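You operate a simulated robot arm through the tools that you are given. There is no shell and no other tool.

Carry out the task below with a simulated robot arm. There is one attempt and no reset: what you move stays moved.

JOB
Ring up the blue ticket for card and tip the white screen over to the guests.
Fine: drink, size, topping, TOTAL, CARD; the cash drawer stays shut.

Only the result counts: the job must be done as asked and must still hold three seconds after the hand-in. Knocking over, shifting, dropping, spilling or breaking anything else fails it.

ROBOT AND FRAMES
A 7-joint arm with a three-finger gripper, fixed in place. Base frame: the origin is at the foot of the arm, x ahead of it, y to its left, z up; the work surface is at about z = 950. Units: mm, rad, N and s.
Its first joint turns from -2.897 to 2.897 rad. Payload 2.69 kg.
The TCP is the grasp point between the finger pads, 30 mm short of the fingertips. In the tool frame z runs along the fingers and y along their closing line. Largest opening 128 mm; the body of the gripper starts 117 mm behind the TCP.
Orientation is that of the tool frame in the base frame, as a unit quaternion [x, y, z, w]. With the fingers straight down and closing along the base's y, the tool's x points along the base's -x, its y along +y and its z along -z.

CONTROLS
- The arm moves only by the tool play_rows. Its argument "plan" is a list of rows, each a list of 7 numbers: the shift along the tool's x, y, z in mm, then the turn, a rotation vector about the tool's x, y, z in rad, then the gripper command, from -1 (shut) to 1 (fully open), values between in proportion. In form: [[x, y, z, ax, ay, az, grip], ...]. A call has 1 to 20 rows; each row shifts and turns the commanded pose from where the row before left it, along the tool's axes as they then stand. A row lasts 0.2 s, in which the tool goes at most 50 mm and 0.15 rad; a call with a longer step from one row to the next is refused whole, and so is a gripper value outside its range. A pose out of reach is approached as far as the arm can. The call stops where the force on the tool passes 90 N (or 10 N more than at its start, if that is more) or the arm is blocked; 0.2 s more then pass. The fingers move at their own pace and stop on an object; they squeeze with about 41 N. The grip force told is the motor's: it shows also when the fingers shut on nothing. Time passes only in rows, and 0.2 s behind the last, so rows that do not move let the fingers close. It gives the time, the measured TCP pose, the force on the tool (base axes), the opening and the grip force at its end, in the units of the frame above (readings bear some noise), with the torque about the TCP (base axes, N m) and any sound that the robot's microphone picked up, and new pictures: "show" is both (left out), scene, wrist or none.
- Cameras (640 x 400 px; columns grow to the right, rows downward): "scene" is fixed at [412, -646.7, 1660.4]; the picture's right is [0.91, -0.41, 0.00], its down [-0.16, -0.36, -0.92] and it looks along [0.38, 0.84, -0.40] (base axes); focal length 308 px, centre (320, 200). "wrist" rides on the gripper at [58, 54, -131] in the tool frame; the picture's right is [-0.68, 0.74, 0.00], its down [-0.62, -0.57, -0.55] and it looks along [-0.40, -0.37, 0.84] (tool axes); focal length 234 px, centre (320, 200). There is no depth. A picture from a camera that has moved, and an enlarged one, comes with that camera's place and axes in the base frame and with its lens. The place of the scene camera against the robot may be out by one fixed shift of up to 12 mm in any direction.
- move_column(by): slides the trunk up (or, below 0, down) by that many mm; the arm rides with it, the base frame stays. It gives what a move gives, with no picture.
- enlarge(camera, box): a new picture of the part [left, top, right, bottom] of that camera's present view, enlarged. The clock stands still meanwhile.
- finish_job(): hands the job in; it is judged then, once.

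Nothing tells you positions but the pictures and the camera data. Unless the task says otherwise, let go and move clear before handing in.

The tools are called after ">>>" as name(argument=value, ...) on one line, values as JSON. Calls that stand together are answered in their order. play_rows: Moves the arm, as the interface text tells. Its arguments: {"type":"object","properties":{"plan":{"type":"array","items":{"type":"array","items":{"type":"number"}}},"show":{"type":"string","enum":["both","scene","wrist","none"]}},"required":["plan"]} The other tools are called the same way: move_column (by) slides the trunk up or down; enlarge (camera, box) takes an enlarged picture of a part of a camera's view; finish_job () hands the job in.

At the start:

```text
clock: 0.0
tool_pos: [590.6, 73.8, 1412.1]
tcp_rot: [0.0, 1.0, -0.001, 0.0]
wrist_force: [0.0, 0.3, 0.5]
wrist_torque: [0.02, -0.02, 0.0]
width: 128.1
gripper_force: 0.1
trunk travel left (down, up): [-175.0, 175.0]
```

scene: 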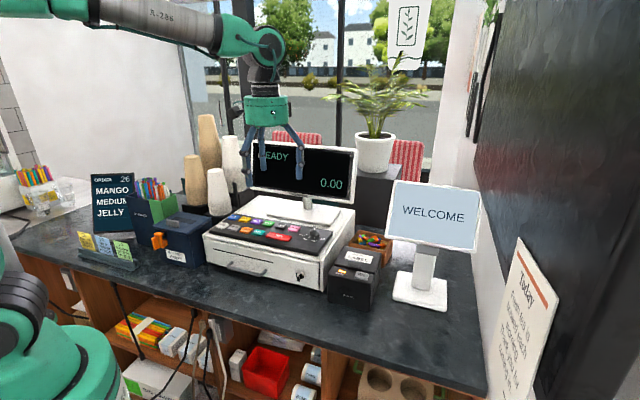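
wrist: 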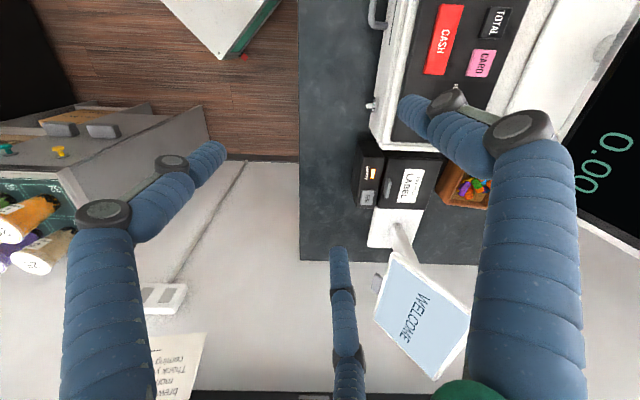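

I see a cash register with coloured keys, a "WELCOME" customer screen on a stand at the right, and a dark board with an order (MANGO MEDIUM JELLY) plus some tickets on the left. I'll enlarge the parts to read the blue ticket and the keys.

>>> enlarge(camera="scene", box=[70, 160, 210, 280])

>>> enlarge(camera="scene", box=[200, 200, 360, 300])

>>> enlarge(camera="scene", box=[320, 160, 500, 320])

>>> enlarge(camera="wrist", box=[340, 0, 640, 200])

```text
3.33 times, centred on (140, 220) of scene
camera zoom: at [412.0, -646.7, 1660.4], right [0.91, -0.41, 0.0], down [-0.16, -0.36, -0.92], along [0.38, 0.84, -0.4], focal length 1027 px, centre (920, 133)
```

zoom: 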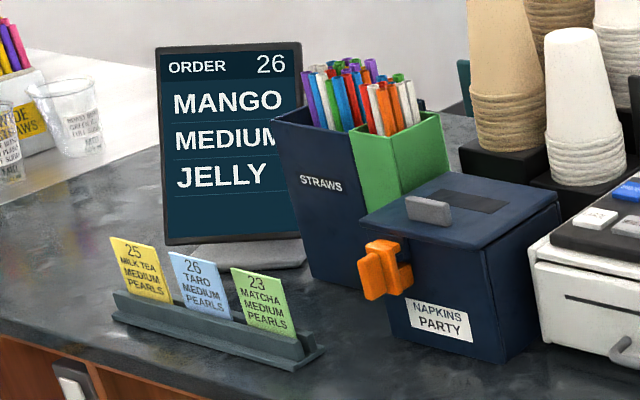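

```text
4.00 times, centred on (280, 250) of scene
camera zoom: at [412.0, -646.7, 1660.4], right [0.91, -0.41, 0.0], down [-0.16, -0.36, -0.92], along [0.38, 0.84, -0.4], focal length 1232 px, centre (480, 0)
```

zoom: 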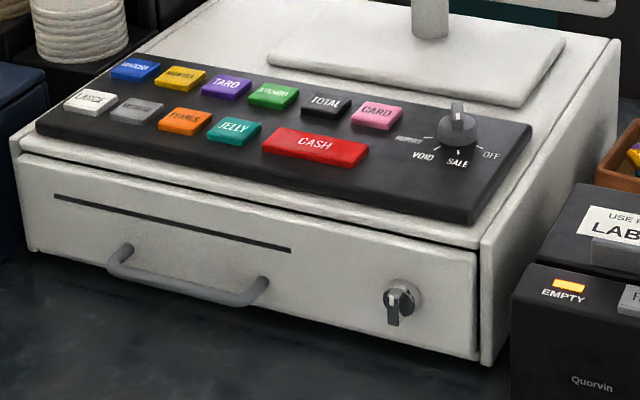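

```text
2.50 times, centred on (410, 240) of scene
camera zoom: at [412.0, -646.7, 1660.4], right [0.91, -0.41, 0.0], down [-0.16, -0.36, -0.92], along [0.38, 0.84, -0.4], focal length 770 px, centre (95, 100)
```

zoom: 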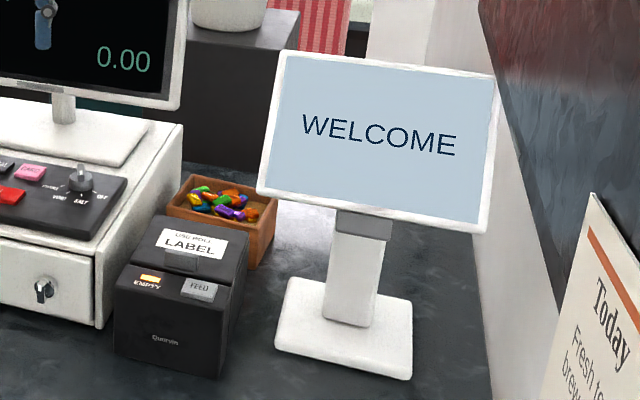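

```text
2.00 times, centred on (490, 100) of wrist
camera zoom: at [533.7, 126.1, 1543.7], right [0.68, 0.74, 0.0], down [0.62, -0.57, 0.55], along [0.4, -0.37, -0.84], focal length 468 px, centre (-20, 400)
```

zoom: 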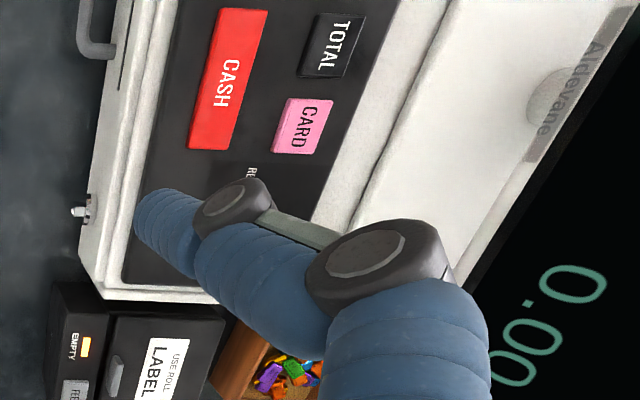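

The blue ticket is no. 26: TARO, MEDIUM, PEARLS. The order board shows a different order, so I go by the ticket. The register stands obliquely around (720, 350), and I'll move the wrist camera above it and turn it for a better look before touching anything.

>>> play_rows(plan=[[16, 37, 0, 0, 0, 0, 1], [16, 37, 0, 0, 0, 0, 1], [16, 37, 0, 0, 0, 0, 1], [16, 37, 0, 0, 0, 0, 1], [16, 37, 0, 0, 0, 0, 1], [16, 37, 0, 0, 0, 0, 1], [16, 37, 0, 0, 0, 0, 1], [0, 0, 0, 0, 0, -0.15, 1], [0, 0, 0, 0, 0, -0.15, 1], [0, 0, 0, 0, 0, -0.15, 1], [0, 0, 0, 0, 0, -0.15, 1], [0, 0, 0, 0, 0, -0.15, 1], [0, 0, 0, 0, 0, -0.07, 1], [0, 0, 0, 0, 0, 0, 1]], show="both")

```text
clock: 3.0
tool_pos: [478.5, 333.6, 1413.3]
tcp_rot: [-0.4, 0.917, 0.0, 0.0]
wrist_force: [1.3, 0.0, 0.9]
wrist_torque: [-0.02, 0.01, -0.01]
width: 128.0
gripper_force: 0.1
trunk travel left (down, up): [-175.0, 175.0]
camera wrist: at [401.1, 325.4, 1544.1], right [-0.08, 1.0, 0.0], down [0.83, 0.07, 0.55], along [0.55, 0.04, -0.84], focal length 234 px, centre (320, 200)
```

scene: 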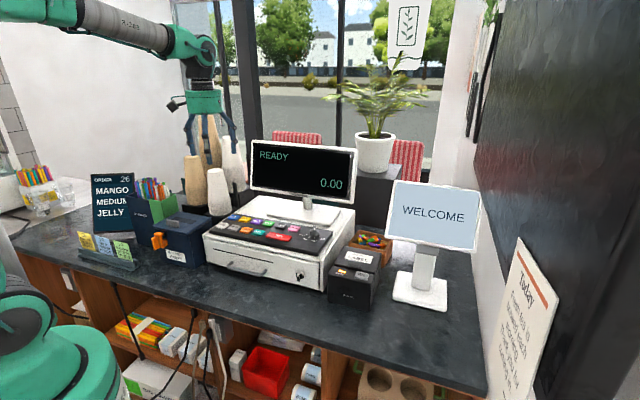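
wrist: 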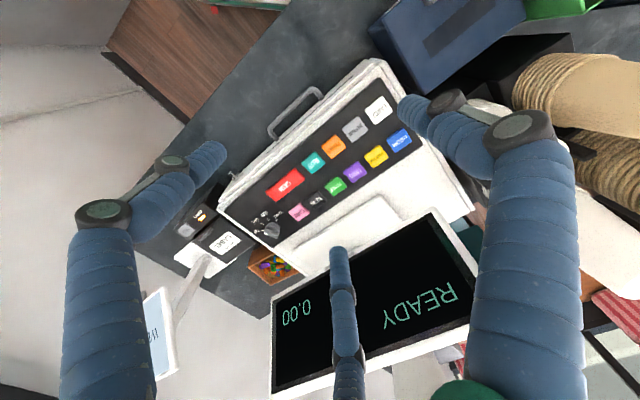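

The register keys are visible now, in an upside-down picture. I'll enlarge the gripper in the scene view, because it seems to have more than two finger prongs and that matters for pressing, and also the keys and the white screen.

>>> enlarge(camera="scene", box=[160, 70, 272, 180])

>>> enlarge(camera="wrist", box=[210, 50, 450, 260])

>>> enlarge(camera="wrist", box=[120, 180, 280, 400])

```text
3.64 times, centred on (216, 125) of scene
camera zoom: at [412.0, -646.7, 1660.4], right [0.91, -0.41, 0.0], down [-0.16, -0.36, -0.92], along [0.38, 0.84, -0.4], focal length 1120 px, centre (698, 473)
```

zoom: 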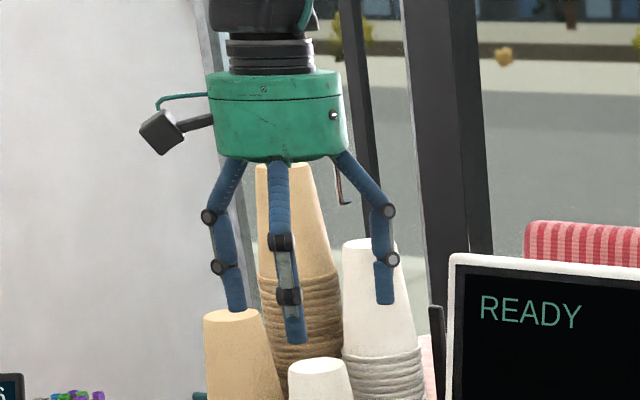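

```text
1.90 times, centred on (330, 155) of wrist
camera zoom: at [401.1, 325.4, 1544.1], right [-0.08, 1.0, 0.0], down [0.83, 0.07, 0.55], along [0.55, 0.04, -0.84], focal length 446 px, centre (301, 286)
```

zoom: 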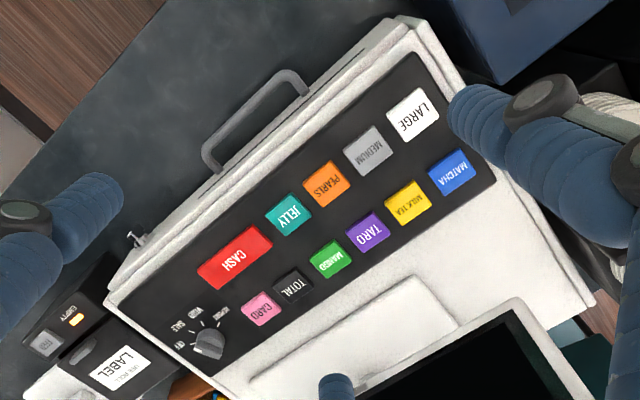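

```text
1.82 times, centred on (200, 290) of wrist
camera zoom: at [401.1, 325.4, 1544.1], right [-0.08, 1.0, 0.0], down [0.83, 0.07, 0.55], along [0.55, 0.04, -0.84], focal length 426 px, centre (538, 36)
```

zoom: 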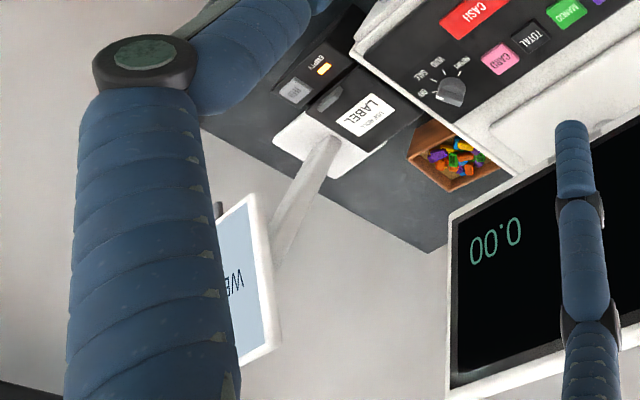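

The gripper shows three prongs. I'll close it in the air to see what tip it makes for pressing keys.

>>> play_rows(plan=[[0, 0, 0, 0, 0, 0, -1], [0, 0, 0, 0, 0, 0, -1], [0, 0, 0, 0, 0, 0, -1], [0, 0, 0, 0, 0, 0, -1]], show="both")

>>> enlarge(camera="scene", box=[160, 70, 272, 180])

>>> enlarge(camera="wrist", box=[210, 50, 450, 260])

```text
clock: 4.0
tool_pos: [479.4, 333.6, 1412.1]
tcp_rot: [-0.399, 0.917, 0.0, 0.0]
wrist_force: [0.1, 0.4, -0.1]
wrist_torque: [0.0, 0.02, 0.01]
width: 2.0
gripper_force: 31.5
trunk travel left (down, up): [-175.0, 175.0]
camera wrist: at [401.1, 325.4, 1544.1], right [-0.08, 1.0, 0.0], down [0.83, 0.06, 0.55], along [0.55, 0.04, -0.84], focal length 234 px, centre (320, 200)
```

scene: 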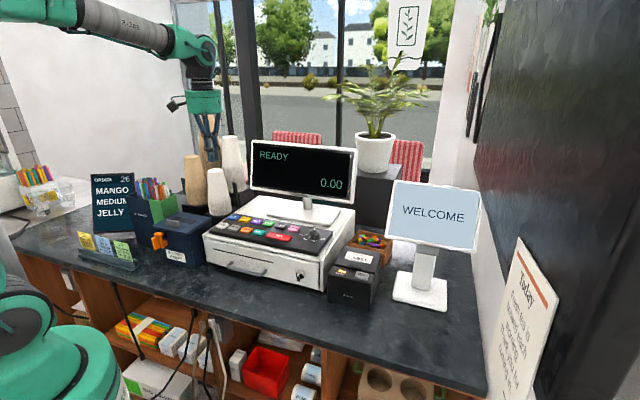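
wrist: 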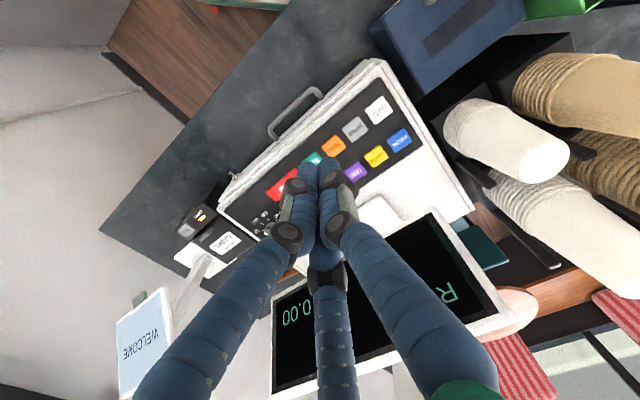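

```text
3.64 times, centred on (216, 125) of scene
camera zoom: at [412.0, -646.7, 1660.4], right [0.91, -0.41, 0.0], down [-0.16, -0.36, -0.92], along [0.38, 0.84, -0.4], focal length 1120 px, centre (698, 473)
```

zoom: 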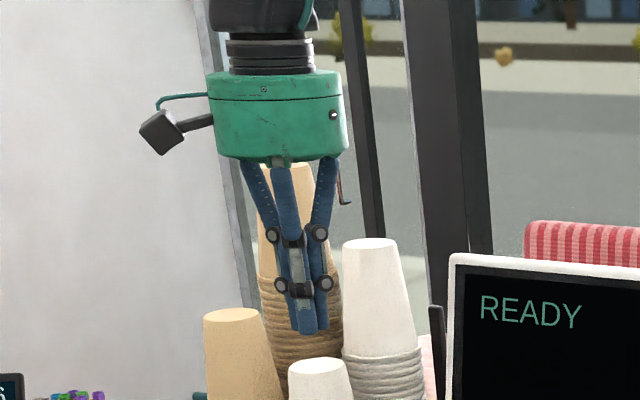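

```text
1.90 times, centred on (330, 155) of wrist
camera zoom: at [401.1, 325.4, 1544.1], right [-0.08, 1.0, 0.0], down [0.83, 0.06, 0.55], along [0.55, 0.04, -0.84], focal length 446 px, centre (301, 286)
```

zoom: 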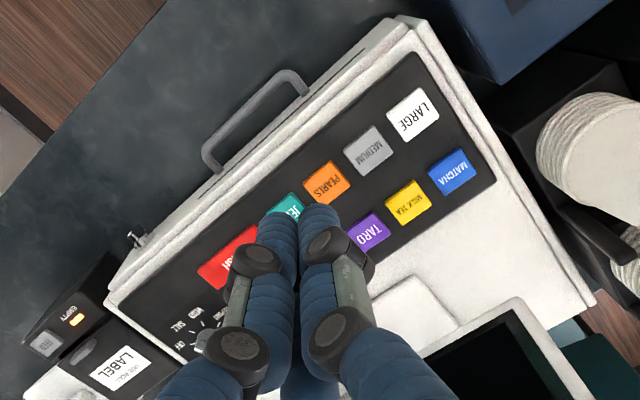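

Closed, the three prongs meet in one small tip at the tool axis, and the keys are about 40 mm wide with 52 mm pitch, so a closed-tip press works. I estimate TARO near (609, 414, 1105); I'll go above it and lower to refine the position.

>>> play_rows(plan=[[0, 0, 0, 0, 0, 0.035, -1], [-29.7, -7, 32, 0, 0, 0, -1], [-29.7, -7, 32, 0, 0, 0, -1], [-29.7, -7, 32, 0, 0, 0, -1], [-29.7, -7, 32, 0, 0, 0, -1], [-29.7, -7, 32, 0, 0, 0, -1], [0, 0, 0, 0, 0, 0, -1]], show="both")

>>> enlarge(camera="wrist", box=[160, 0, 480, 200])

```text
clock: 5.6
tool_pos: [611.8, 412.8, 1253.1]
tcp_rot: [-0.384, 0.923, 0.0, 0.0]
wrist_force: [1.2, 0.7, -0.2]
wrist_torque: [-0.02, 0.02, 0.0]
width: 2.0
gripper_force: 31.6
trunk travel left (down, up): [-175.0, 175.0]
camera wrist: at [532.8, 407.8, 1384.7], right [-0.04, 1.0, 0.0], down [0.84, 0.04, 0.55], along [0.55, 0.02, -0.84], focal length 234 px, centre (320, 200)
```

scene: 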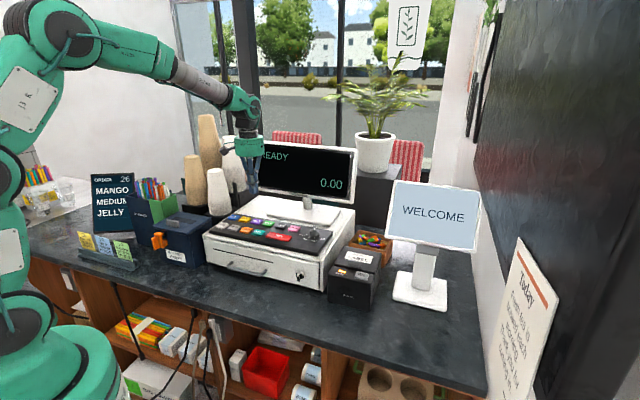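
wrist: 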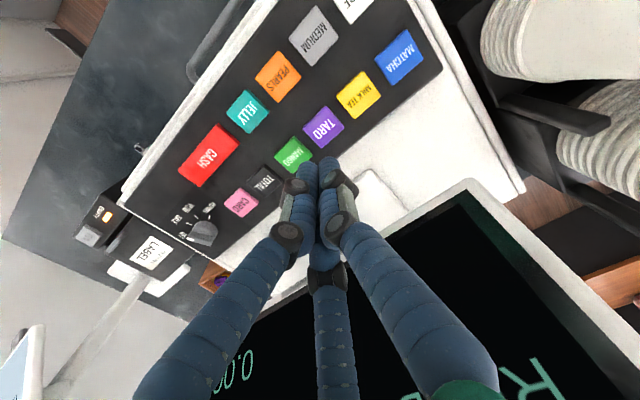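

```text
2.00 times, centred on (320, 100) of wrist
camera zoom: at [532.8, 407.8, 1384.7], right [-0.04, 1.0, 0.0], down [0.84, 0.04, 0.55], along [0.55, 0.02, -0.84], focal length 468 px, centre (320, 400)
```

zoom: 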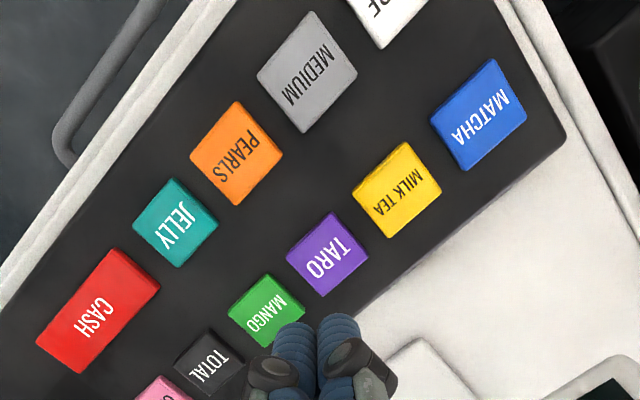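

The tip is almost directly above TARO, which I now put at (613, 416, 1094). I'll centre the last few mm and come down close over it, checking before I press.

>>> play_rows(plan=[[-3.2, 1, 20, 0, 0, 0, -1], [0, 0, 30, 0, 0, 0, -1], [0, 0, 30, 0, 0, 0, -1], [0, 0, 30, 0, 0, 0, -1], [0, 0, 0, 0, 0, 0, -1]], show="both")

>>> enlarge(camera="wrist", box=[220, 50, 420, 200])

>>> enlarge(camera="scene", box=[200, 120, 360, 250])

```text
clock: 6.8
tool_pos: [610.7, 414.3, 1142.9]
tcp_rot: [-0.383, 0.924, 0.001, 0.0]
wrist_force: [0.4, 0.7, 0.6]
wrist_torque: [-0.03, 0.01, 0.02]
width: 1.9
gripper_force: 31.7
trunk travel left (down, up): [-175.0, 175.0]
camera wrist: at [532.2, 409.3, 1273.8], right [-0.04, 1.0, 0.0], down [0.84, 0.04, 0.55], along [0.55, 0.02, -0.84], focal length 234 px, centre (320, 200)
```

scene: 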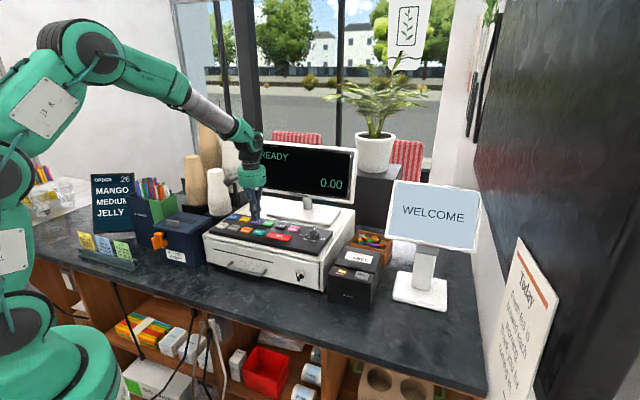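
wrist: 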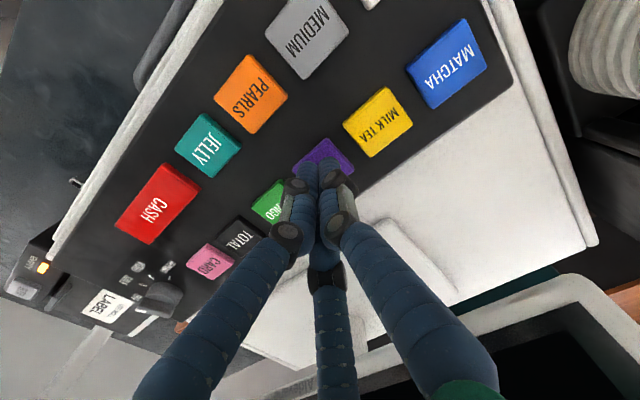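

```text
2.67 times, centred on (320, 125) of wrist
camera zoom: at [532.2, 409.3, 1273.8], right [-0.04, 1.0, 0.0], down [0.84, 0.04, 0.55], along [0.55, 0.02, -0.84], focal length 624 px, centre (320, 400)
```

zoom: 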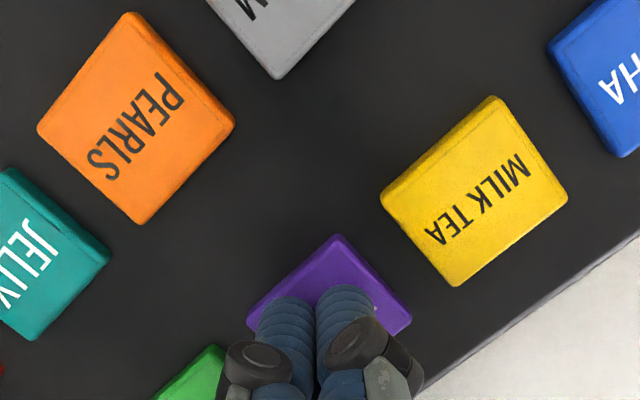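

```text
3.08 times, centred on (280, 185) of scene
camera zoom: at [412.0, -646.7, 1660.4], right [0.91, -0.41, 0.0], down [-0.16, -0.36, -0.92], along [0.38, 0.84, -0.4], focal length 948 px, centre (443, 246)
```

zoom: 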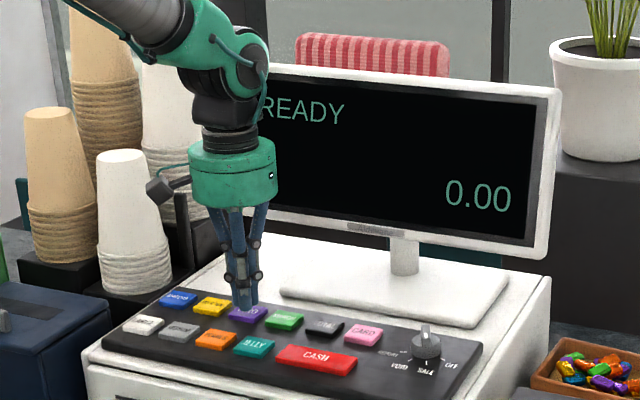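

The knob points at SALE and the display reads READY, with the tip about 15-20 mm above TARO. I'll nudge it a little further onto the key and press down in small steps.

>>> play_rows(plan=[[-4, -1, 6, 0, 0, 0, -1], [0, 0, 6, 0, 0, 0, -1], [0, 0, 4, 0, 0, 0, -1], [0, 0, 2, 0, 0, 0, -1], [0, 0, 0, 0, 0, 0, -1]], show="scene")

```text
clock: 8.0
tool_pos: [612.4, 416.7, 1127.5]
tcp_rot: [-0.383, 0.924, 0.001, 0.001]
wrist_force: [-3.7, -5.4, 22.1]
wrist_torque: [-0.2, 0.17, 0.0]
width: 6.1
gripper_force: 31.4
trunk travel left (down, up): [-175.0, 175.0]
heard: click
```

scene: 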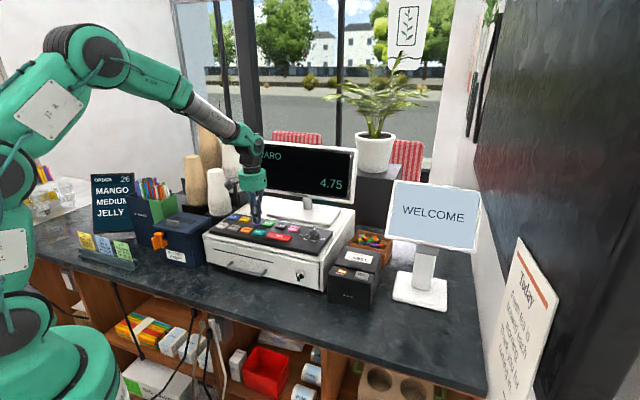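

TARO registered with one click, and the display shows TARO 4.75. Next is MEDIUM, one column left in the front row at about (523, 401); I'll lift, move and hover to verify.

>>> play_rows(plan=[[0, 0, -20, 0, 0, 0, -1], [0, 0, -20, 0, 0, 0, -1], [24.7, 17.5, 0, 0, 0, 0, -1], [24.7, 17.5, 0, 0, 0, 0, -1], [24.7, 17.5, 0, 0, 0, 0, -1], [0, 0, 12, 0, 0, 0, -1], [0, 0, 10, 0, 0, 0, -1], [0, 0, 0, 0, 0, 0, -1]], show="both")

>>> enlarge(camera="wrist", box=[220, 50, 420, 200])

>>> enlarge(camera="scene", box=[200, 120, 360, 250])

```text
clock: 9.8
tool_pos: [522.6, 402.5, 1143.5]
tcp_rot: [-0.383, 0.924, 0.0, 0.0]
wrist_force: [0.7, 0.6, -0.2]
wrist_torque: [-0.01, 0.01, -0.04]
width: 2.5
gripper_force: 31.1
trunk travel left (down, up): [-175.0, 175.0]
camera wrist: at [444.4, 398.8, 1274.1], right [-0.04, 1.0, 0.0], down [0.84, 0.04, 0.55], along [0.55, 0.02, -0.84], focal length 234 px, centre (320, 200)
```

scene: 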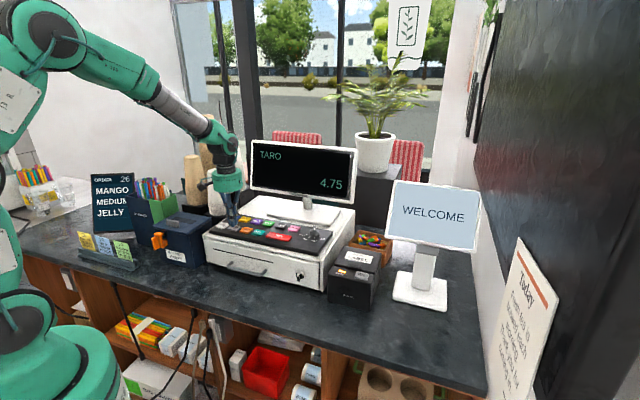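
wrist: 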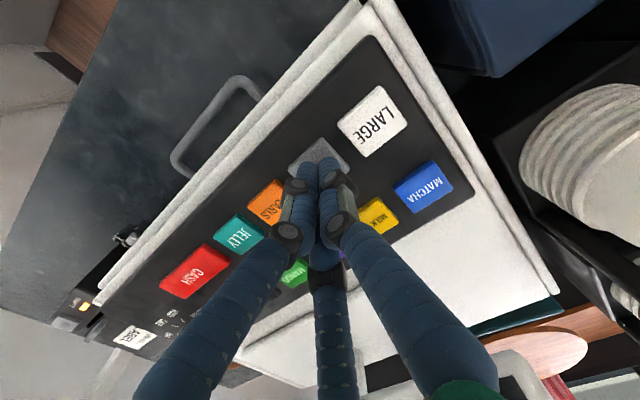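

```text
2.67 times, centred on (320, 125) of wrist
camera zoom: at [444.4, 398.8, 1274.1], right [-0.04, 1.0, 0.0], down [0.84, 0.04, 0.55], along [0.55, 0.02, -0.84], focal length 624 px, centre (320, 400)
```

zoom: 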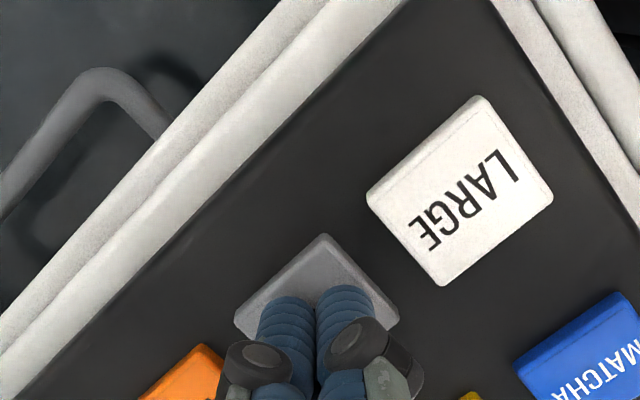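

```text
3.08 times, centred on (280, 185) of scene
camera zoom: at [412.0, -646.7, 1660.4], right [0.91, -0.41, 0.0], down [-0.16, -0.36, -0.92], along [0.38, 0.84, -0.4], focal length 948 px, centre (443, 246)
```

zoom: 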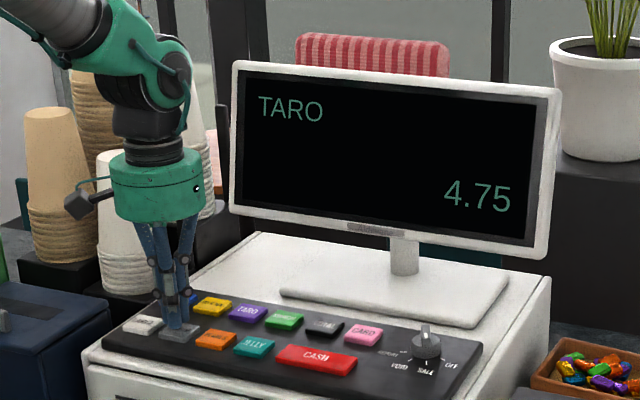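

The tip is over MEDIUM. I'll shift about 5 mm toward the key centre and press.

>>> play_rows(plan=[[-3.5, -3.5, 6, 0, 0, 0, -1], [0, 0, 6, 0, 0, 0, -1], [0, 0, 4, 0, 0, 0, -1], [0, 0, 2, 0, 0, 0, -1], [0, 0, 0, 0, 0, 0, -1]], show="scene")

```text
clock: 11.0
tool_pos: [526.9, 403.5, 1127.5]
tcp_rot: [-0.383, 0.924, 0.002, 0.002]
wrist_force: [-9.6, -0.8, 30.0]
wrist_torque: [-0.18, 0.35, -0.03]
width: 5.9
gripper_force: 31.2
trunk travel left (down, up): [-175.0, 175.0]
heard: click
```

scene: 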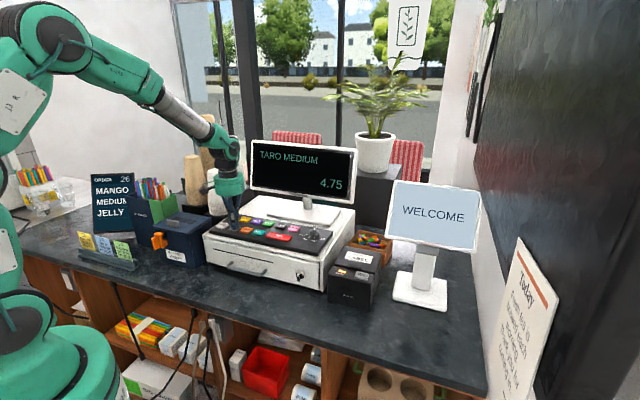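

The display reads TARO MEDIUM. Next is PEARLS, one key to the right in the same row.

>>> play_rows(plan=[[0, 0, -20, 0, 0, 0, -1], [0, 0, -20, 0, 0, 0, -1], [0.5, -26.5, 0, 0, 0, 0, -1], [0.5, -26.5, 0, 0, 0, 0, -1], [0, 0, 12, 0, 0, 0, -1], [0, 0, 10, 0, 0, 0, -1], [0, 0, 0, 0, 0, 0, -1]], show="both")

>>> enlarge(camera="wrist", box=[220, 50, 420, 200])

>>> enlarge(camera="scene", box=[200, 120, 360, 250])

```text
clock: 12.6
tool_pos: [566.6, 366.2, 1141.0]
tcp_rot: [-0.383, 0.924, 0.001, 0.001]
wrist_force: [-0.7, 0.3, -0.2]
wrist_torque: [-0.01, -0.01, -0.02]
width: 1.9
gripper_force: 32.1
trunk travel left (down, up): [-175.0, 175.0]
camera wrist: at [487.8, 360.9, 1272.7], right [-0.04, 1.0, 0.0], down [0.84, 0.04, 0.55], along [0.55, 0.02, -0.84], focal length 234 px, centre (320, 200)
```

scene: 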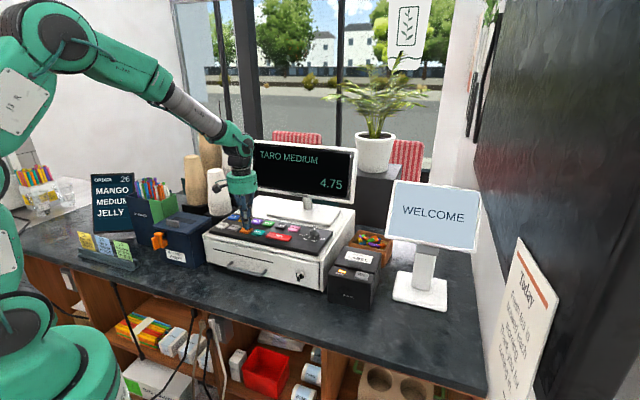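
wrist: 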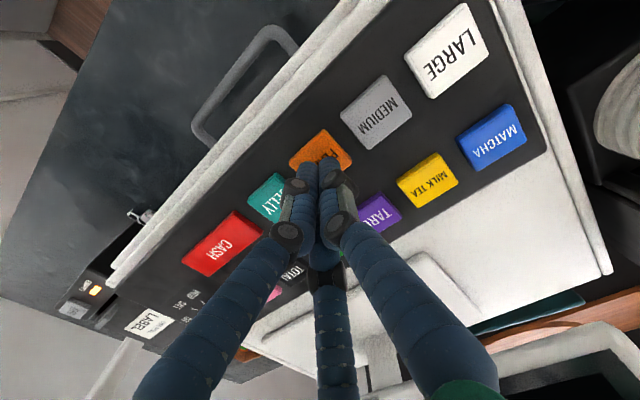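

```text
2.67 times, centred on (320, 125) of wrist
camera zoom: at [487.8, 360.9, 1272.7], right [-0.04, 1.0, 0.0], down [0.84, 0.04, 0.55], along [0.55, 0.02, -0.84], focal length 624 px, centre (320, 400)
```

zoom: 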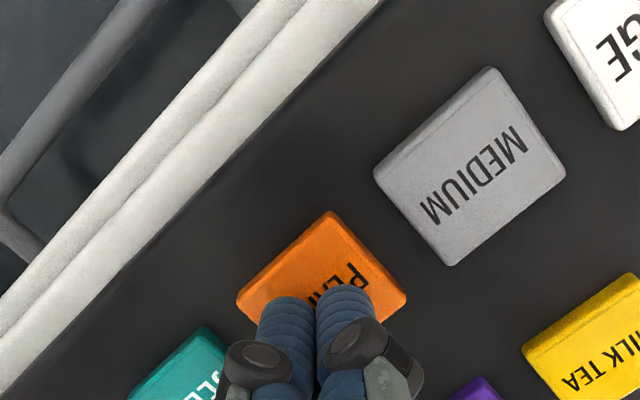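

```text
3.08 times, centred on (280, 185) of scene
camera zoom: at [412.0, -646.7, 1660.4], right [0.91, -0.41, 0.0], down [-0.16, -0.36, -0.92], along [0.38, 0.84, -0.4], focal length 948 px, centre (443, 246)
```

zoom: 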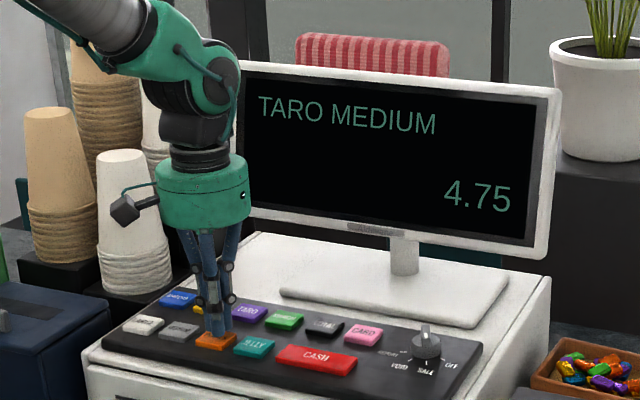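

The tip is centred over PEARLS. Pressing now.

>>> play_rows(plan=[[0, 0, 6, 0, 0, 0, -1], [0, 0, 6, 0, 0, 0, -1], [0, 0, 4, 0, 0, 0, -1], [0, 0, 2, 0, 0, 0, -1], [0, 0, 0, 0, 0, 0, -1]], show="scene")

```text
clock: 13.8
tool_pos: [565.9, 365.3, 1128.3]
tcp_rot: [-0.383, 0.924, 0.0, 0.003]
wrist_force: [-1.3, -0.6, 29.9]
wrist_torque: [-0.22, 0.16, 0.04]
width: 6.0
gripper_force: 31.5
trunk travel left (down, up): [-175.0, 175.0]
heard: click
```

scene: 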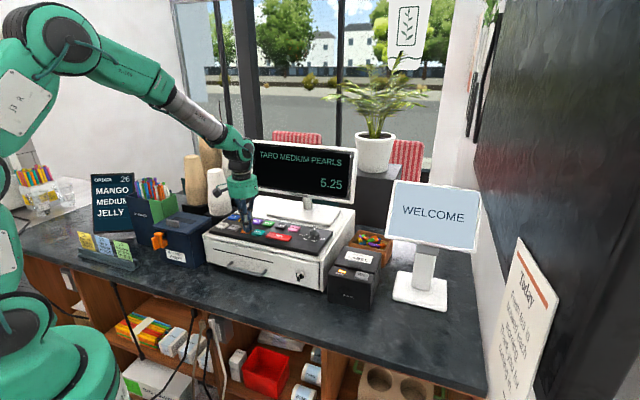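

TARO MEDIUM PEARLS, 5.25, is on the display. Next I'll lift and move to hover over TOTAL in the back row.

>>> play_rows(plan=[[0, 0, -20, 0, 0, 0, -1], [0, 0, -20, 0, 0, 0, -1], [-23.7, -36, 0, 0, 0, 0, -1], [-23.7, -36, 0, 0, 0, 0, -1], [-23.7, -36, 0, 0, 0, 0, -1], [0, 0, 12, 0, 0, 0, -1], [0, 0, 10, 0, 0, 0, -1], [0, 0, 0, 0, 0, 0, -1]], show="both")

>>> enlarge(camera="wrist", box=[220, 50, 420, 200])

>>> enlarge(camera="scene", box=[200, 120, 360, 250])

```text
clock: 15.6
tool_pos: [693.1, 338.7, 1142.3]
tcp_rot: [-0.382, 0.924, 0.0, 0.0]
wrist_force: [-0.2, -0.5, -0.6]
wrist_torque: [-0.02, -0.02, -0.02]
width: 2.1
gripper_force: 31.5
trunk travel left (down, up): [-175.0, 175.0]
camera wrist: at [613.9, 333.8, 1273.3], right [-0.04, 1.0, 0.0], down [0.84, 0.04, 0.55], along [0.55, 0.02, -0.84], focal length 234 px, centre (320, 200)
```

scene: 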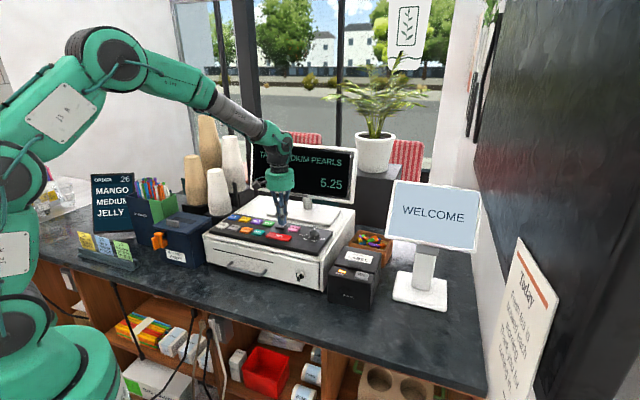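
wrist: 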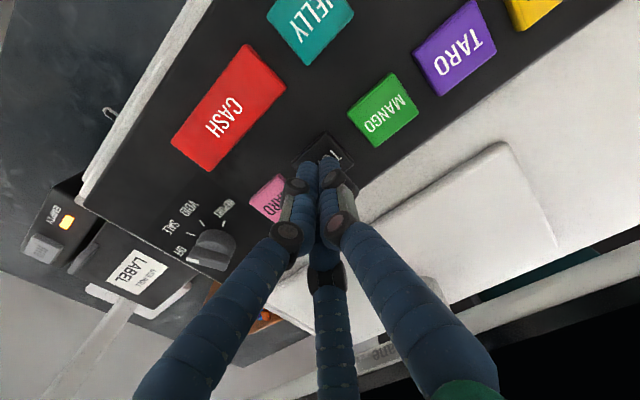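

```text
2.67 times, centred on (320, 125) of wrist
camera zoom: at [613.9, 333.8, 1273.3], right [-0.04, 1.0, 0.0], down [0.84, 0.04, 0.55], along [0.55, 0.02, -0.84], focal length 624 px, centre (320, 400)
```

zoom: 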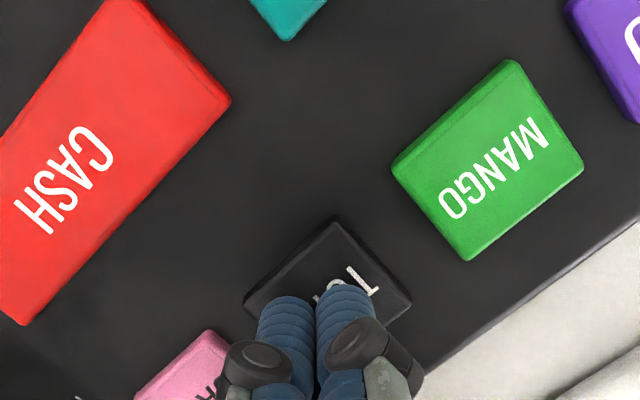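

```text
3.08 times, centred on (280, 185) of scene
camera zoom: at [412.0, -646.7, 1660.4], right [0.91, -0.41, 0.0], down [-0.16, -0.36, -0.92], along [0.38, 0.84, -0.4], focal length 948 px, centre (443, 246)
```

zoom: 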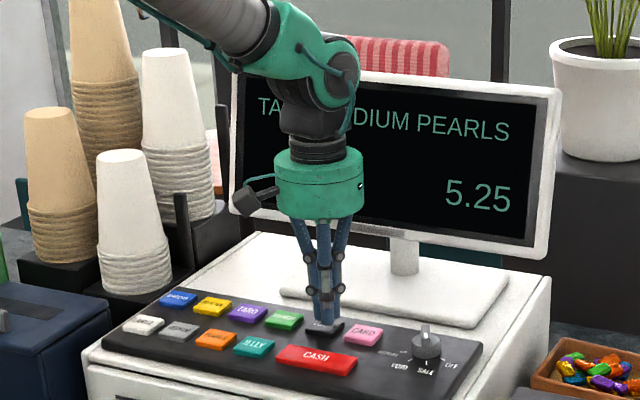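

The tip is over TOTAL, with only a 2-3 mm correction needed. Pressing it.

>>> play_rows(plan=[[-3, -0.5, 6, 0, 0, 0, -1], [0, 0, 6, 0, 0, 0, -1], [0, 0, 4, 0, 0, 0, -1], [0, 0, 2, 0, 0, 0, -1], [0, 0, 0, 0, 0, 0, -1]], show="scene")

>>> enlarge(camera="scene", box=[200, 120, 360, 300])

```text
clock: 16.8
tool_pos: [695.6, 340.2, 1127.8]
tcp_rot: [-0.383, 0.924, 0.0, 0.003]
wrist_force: [3.5, 0.0, 34.0]
wrist_torque: [-0.21, 0.09, 0.0]
width: 6.0
gripper_force: 31.4
trunk travel left (down, up): [-175.0, 175.0]
heard: click
```

scene: 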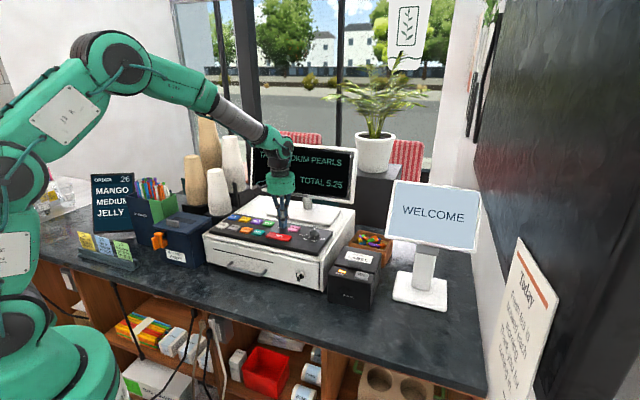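

```text
2.22 times, centred on (280, 210) of scene
camera zoom: at [412.0, -646.7, 1660.4], right [0.91, -0.41, 0.0], down [-0.16, -0.36, -0.92], along [0.38, 0.84, -0.4], focal length 684 px, centre (409, 178)
```

zoom: 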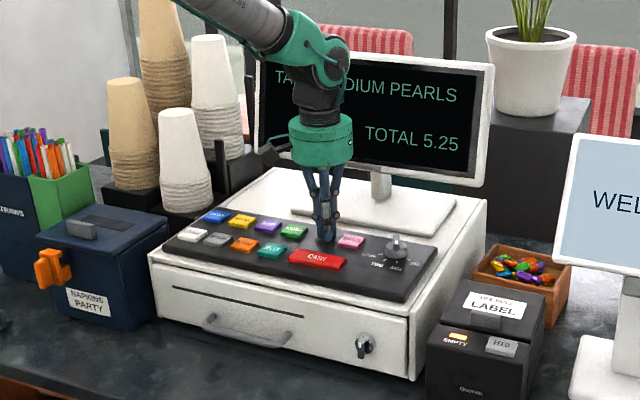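

The display shows TOTAL 5.25. CARD is the next key to the right, so I'll lift and hover over it.

>>> play_rows(plan=[[0, 0, -20, 0, 0, 0, -1], [0, 0, -20, 0, 0, 0, -1], [1, -26, 0, 0, 0, 0, -1], [1, -26, 0, 0, 0, 0, -1], [0, 0, 12, 0, 0, 0, -1], [0, 0, 10, 0, 0, 0, -1], [0, 0, 0, 0, 0, 0, -1]], show="both")

>>> enlarge(camera="wrist", box=[220, 50, 420, 200])

>>> enlarge(camera="scene", box=[200, 120, 360, 250])

```text
clock: 18.4
tool_pos: [730.7, 302.3, 1142.6]
tcp_rot: [-0.382, 0.924, 0.0, 0.001]
wrist_force: [0.1, 0.6, 0.9]
wrist_torque: [-0.01, 0.0, 0.02]
width: 2.1
gripper_force: 31.2
trunk travel left (down, up): [-175.0, 175.0]
camera wrist: at [652.5, 298.3, 1273.0], right [-0.04, 1.0, 0.0], down [0.84, 0.04, 0.55], along [0.55, 0.02, -0.84], focal length 234 px, centre (320, 200)
```

scene: 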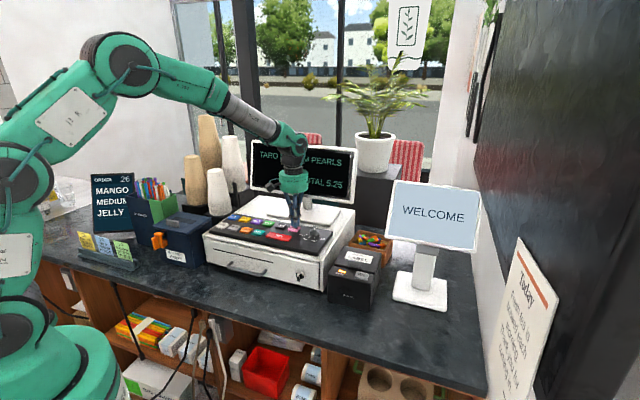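
wrist: 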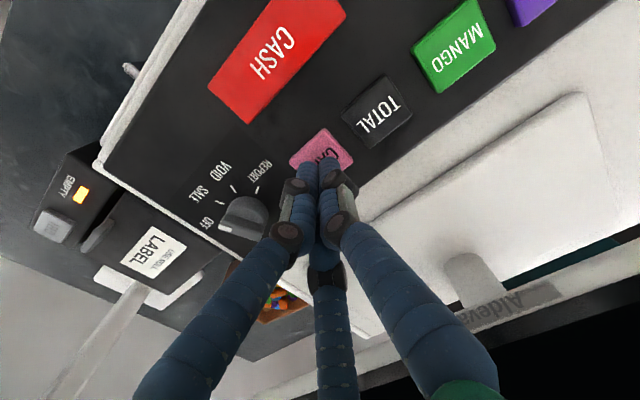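

```text
2.67 times, centred on (320, 125) of wrist
camera zoom: at [652.5, 298.3, 1273.0], right [-0.04, 1.0, 0.0], down [0.84, 0.04, 0.55], along [0.55, 0.02, -0.84], focal length 624 px, centre (320, 400)
```

zoom: 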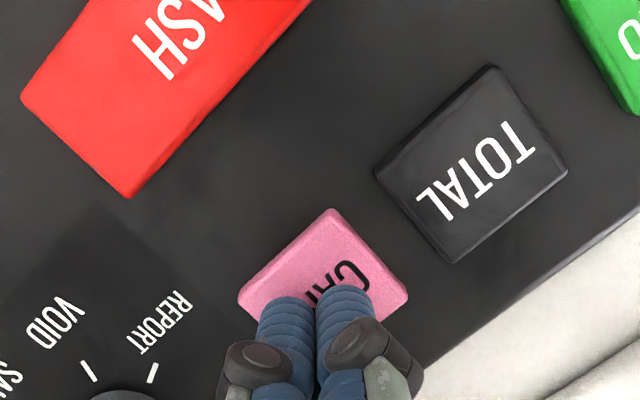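

```text
3.08 times, centred on (280, 185) of scene
camera zoom: at [412.0, -646.7, 1660.4], right [0.91, -0.41, 0.0], down [-0.16, -0.36, -0.92], along [0.38, 0.84, -0.4], focal length 948 px, centre (443, 246)
```

zoom: 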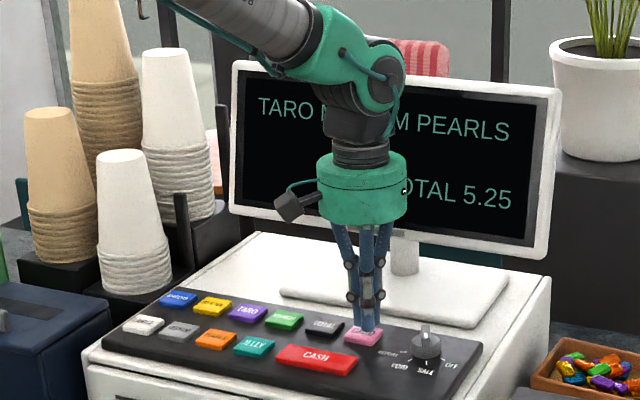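

The tip is centred on CARD and clear of the knob and of CASH. Pressing it.

>>> play_rows(plan=[[-1, 0, 6, 0, 0, 0, -1], [0, 0, 6, 0, 0, 0, -1], [0, 0, 4, 0, 0, 0, -1], [0, 0, 2, 0, 0, 0, -1], [0, 0, 0, 0, 0, 0, -1]], show="scene")

>>> enlarge(camera="scene", box=[200, 120, 360, 300])

```text
clock: 19.6
tool_pos: [732.1, 302.5, 1128.1]
tcp_rot: [-0.382, 0.924, 0.0, 0.003]
wrist_force: [6.0, 2.6, 24.5]
wrist_torque: [-0.01, -0.09, -0.04]
width: 5.9
gripper_force: 32.5
trunk travel left (down, up): [-175.0, 175.0]
heard: click
```

scene: 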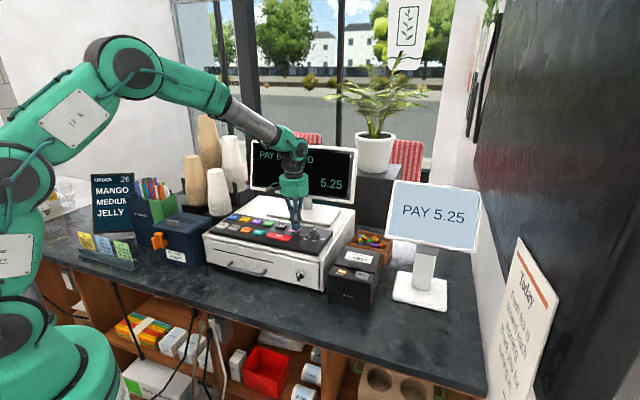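

```text
2.22 times, centred on (280, 210) of scene
camera zoom: at [412.0, -646.7, 1660.4], right [0.91, -0.41, 0.0], down [-0.16, -0.36, -0.92], along [0.38, 0.84, -0.4], focal length 684 px, centre (409, 178)
```

zoom: 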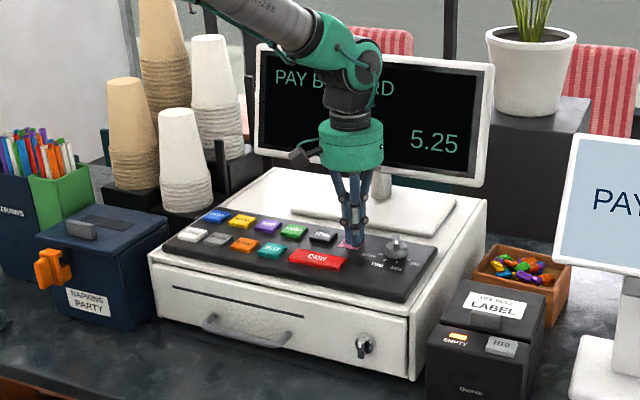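

PAY BY CARD 5.25 is displayed, the customer screen shows PAY 5.25 and the drawer is still shut. Now I'll lift straight up, move away from the register, and turn the wrist camera toward the white screen to learn how it hinges.

>>> play_rows(plan=[[0, 0, -40, 0, 0, 0, -1], [0, 0, -48, 0, 0, 0, -1], [0, 0, -48, 0, 0, 0, -1], [0, 0, -48, 0, 0, 0, -1], [0, 0, -48, 0, 0, 0, -1], [0, 0, -48, 0, 0, 0, -1], [0, 0, -48, 0, 0, 0, -1], [0, 0, -46, 0, 0, 0, -1], [29, -24.75, 0, 0, 0, 0, -1], [29, -24.75, 0, 0, 0, 0, -1], [29, -24.75, 0, 0, 0, 0, -1], [29, -24.75, 0, 0, 0, 0, -1], [0, 0, 0, 0, 0, 0.15, -1], [0, 0, 0, 0, 0, 0.15, -1], [0, 0, 0, 0, 0, 0.15, -1], [0, 0, 0, 0, 0, 0.15, -1], [0, 0, 0, 0, 0, 0.15, -1], [0, 0, 0, 0, 0, 0.035, -1]], show="both")

```text
clock: 23.4
tool_pos: [718.6, 150.9, 1498.7]
tcp_rot: [0.001, 1.0, 0.001, 0.0]
wrist_force: [-0.2, -0.5, -0.6]
wrist_torque: [-0.04, -0.01, 0.06]
width: 2.3
gripper_force: 31.3
trunk travel left (down, up): [-175.0, 175.0]
camera wrist: at [661.5, 203.3, 1629.8], right [0.68, 0.74, 0.0], down [0.62, -0.57, 0.55], along [0.4, -0.37, -0.84], focal length 234 px, centre (320, 200)
```

scene: 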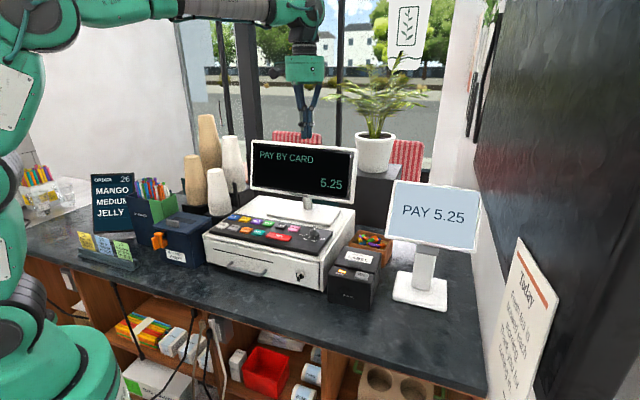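
wrist: 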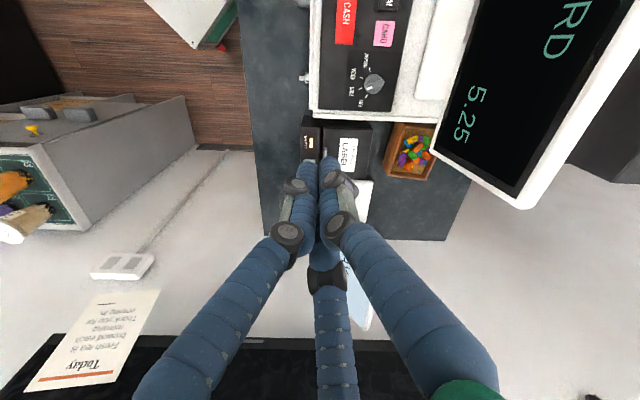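

The screen is hidden behind the fingers in this view. I'll tilt the tool so the camera looks more horizontally at it.

>>> play_rows(plan=[[0, 0, 0, 0.1016, -0.1104, 0, -1], [0, 0, 0, 0.1016, -0.1104, 0, -1], [0, 0, 0, 0.1016, -0.1104, 0, -1], [0, 0, 0, 0.1016, -0.1104, 0, -1], [0, 0, 0, 0.1016, -0.1104, 0, -1], [0, 0, 0, 0, 0, 0, -1]], show="both")

>>> enlarge(camera="wrist", box=[220, 40, 480, 220])

```text
clock: 24.8
tool_pos: [720.1, 151.9, 1499.6]
tcp_rot: [0.0, 0.93, -0.249, 0.271]
wrist_force: [-0.1, 0.0, 0.5]
wrist_torque: [-0.01, -0.02, 0.01]
width: 2.1
gripper_force: 31.8
trunk travel left (down, up): [-175.0, 175.0]
camera wrist: at [612.5, 249.8, 1540.6], right [0.68, 0.74, 0.0], down [0.17, -0.16, 0.97], along [0.72, -0.66, -0.24], focal length 234 px, centre (320, 200)
```

scene: 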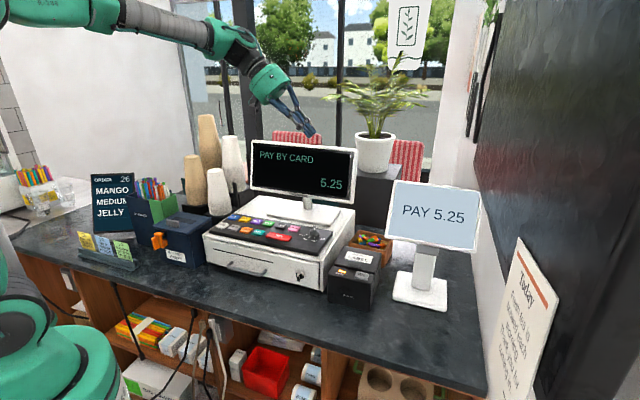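
wrist: 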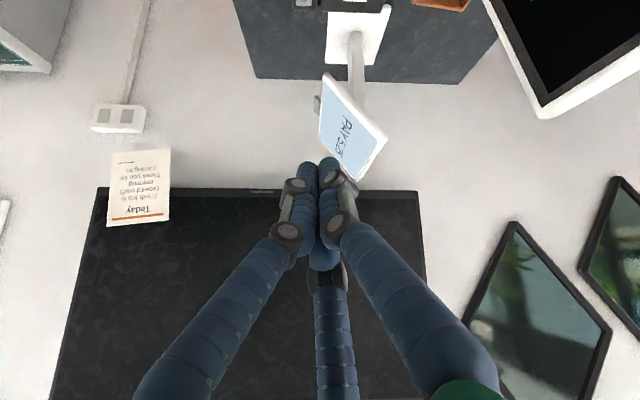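

```text
2.22 times, centred on (350, 130) of wrist
camera zoom: at [612.5, 249.8, 1540.6], right [0.68, 0.74, 0.0], down [0.17, -0.16, 0.97], along [0.72, -0.66, -0.24], focal length 520 px, centre (253, 356)
```

zoom: 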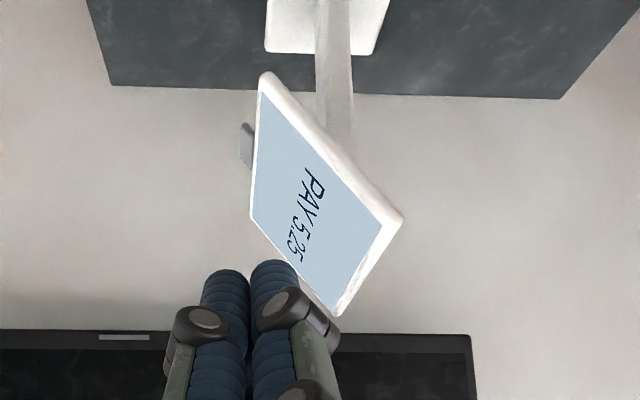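

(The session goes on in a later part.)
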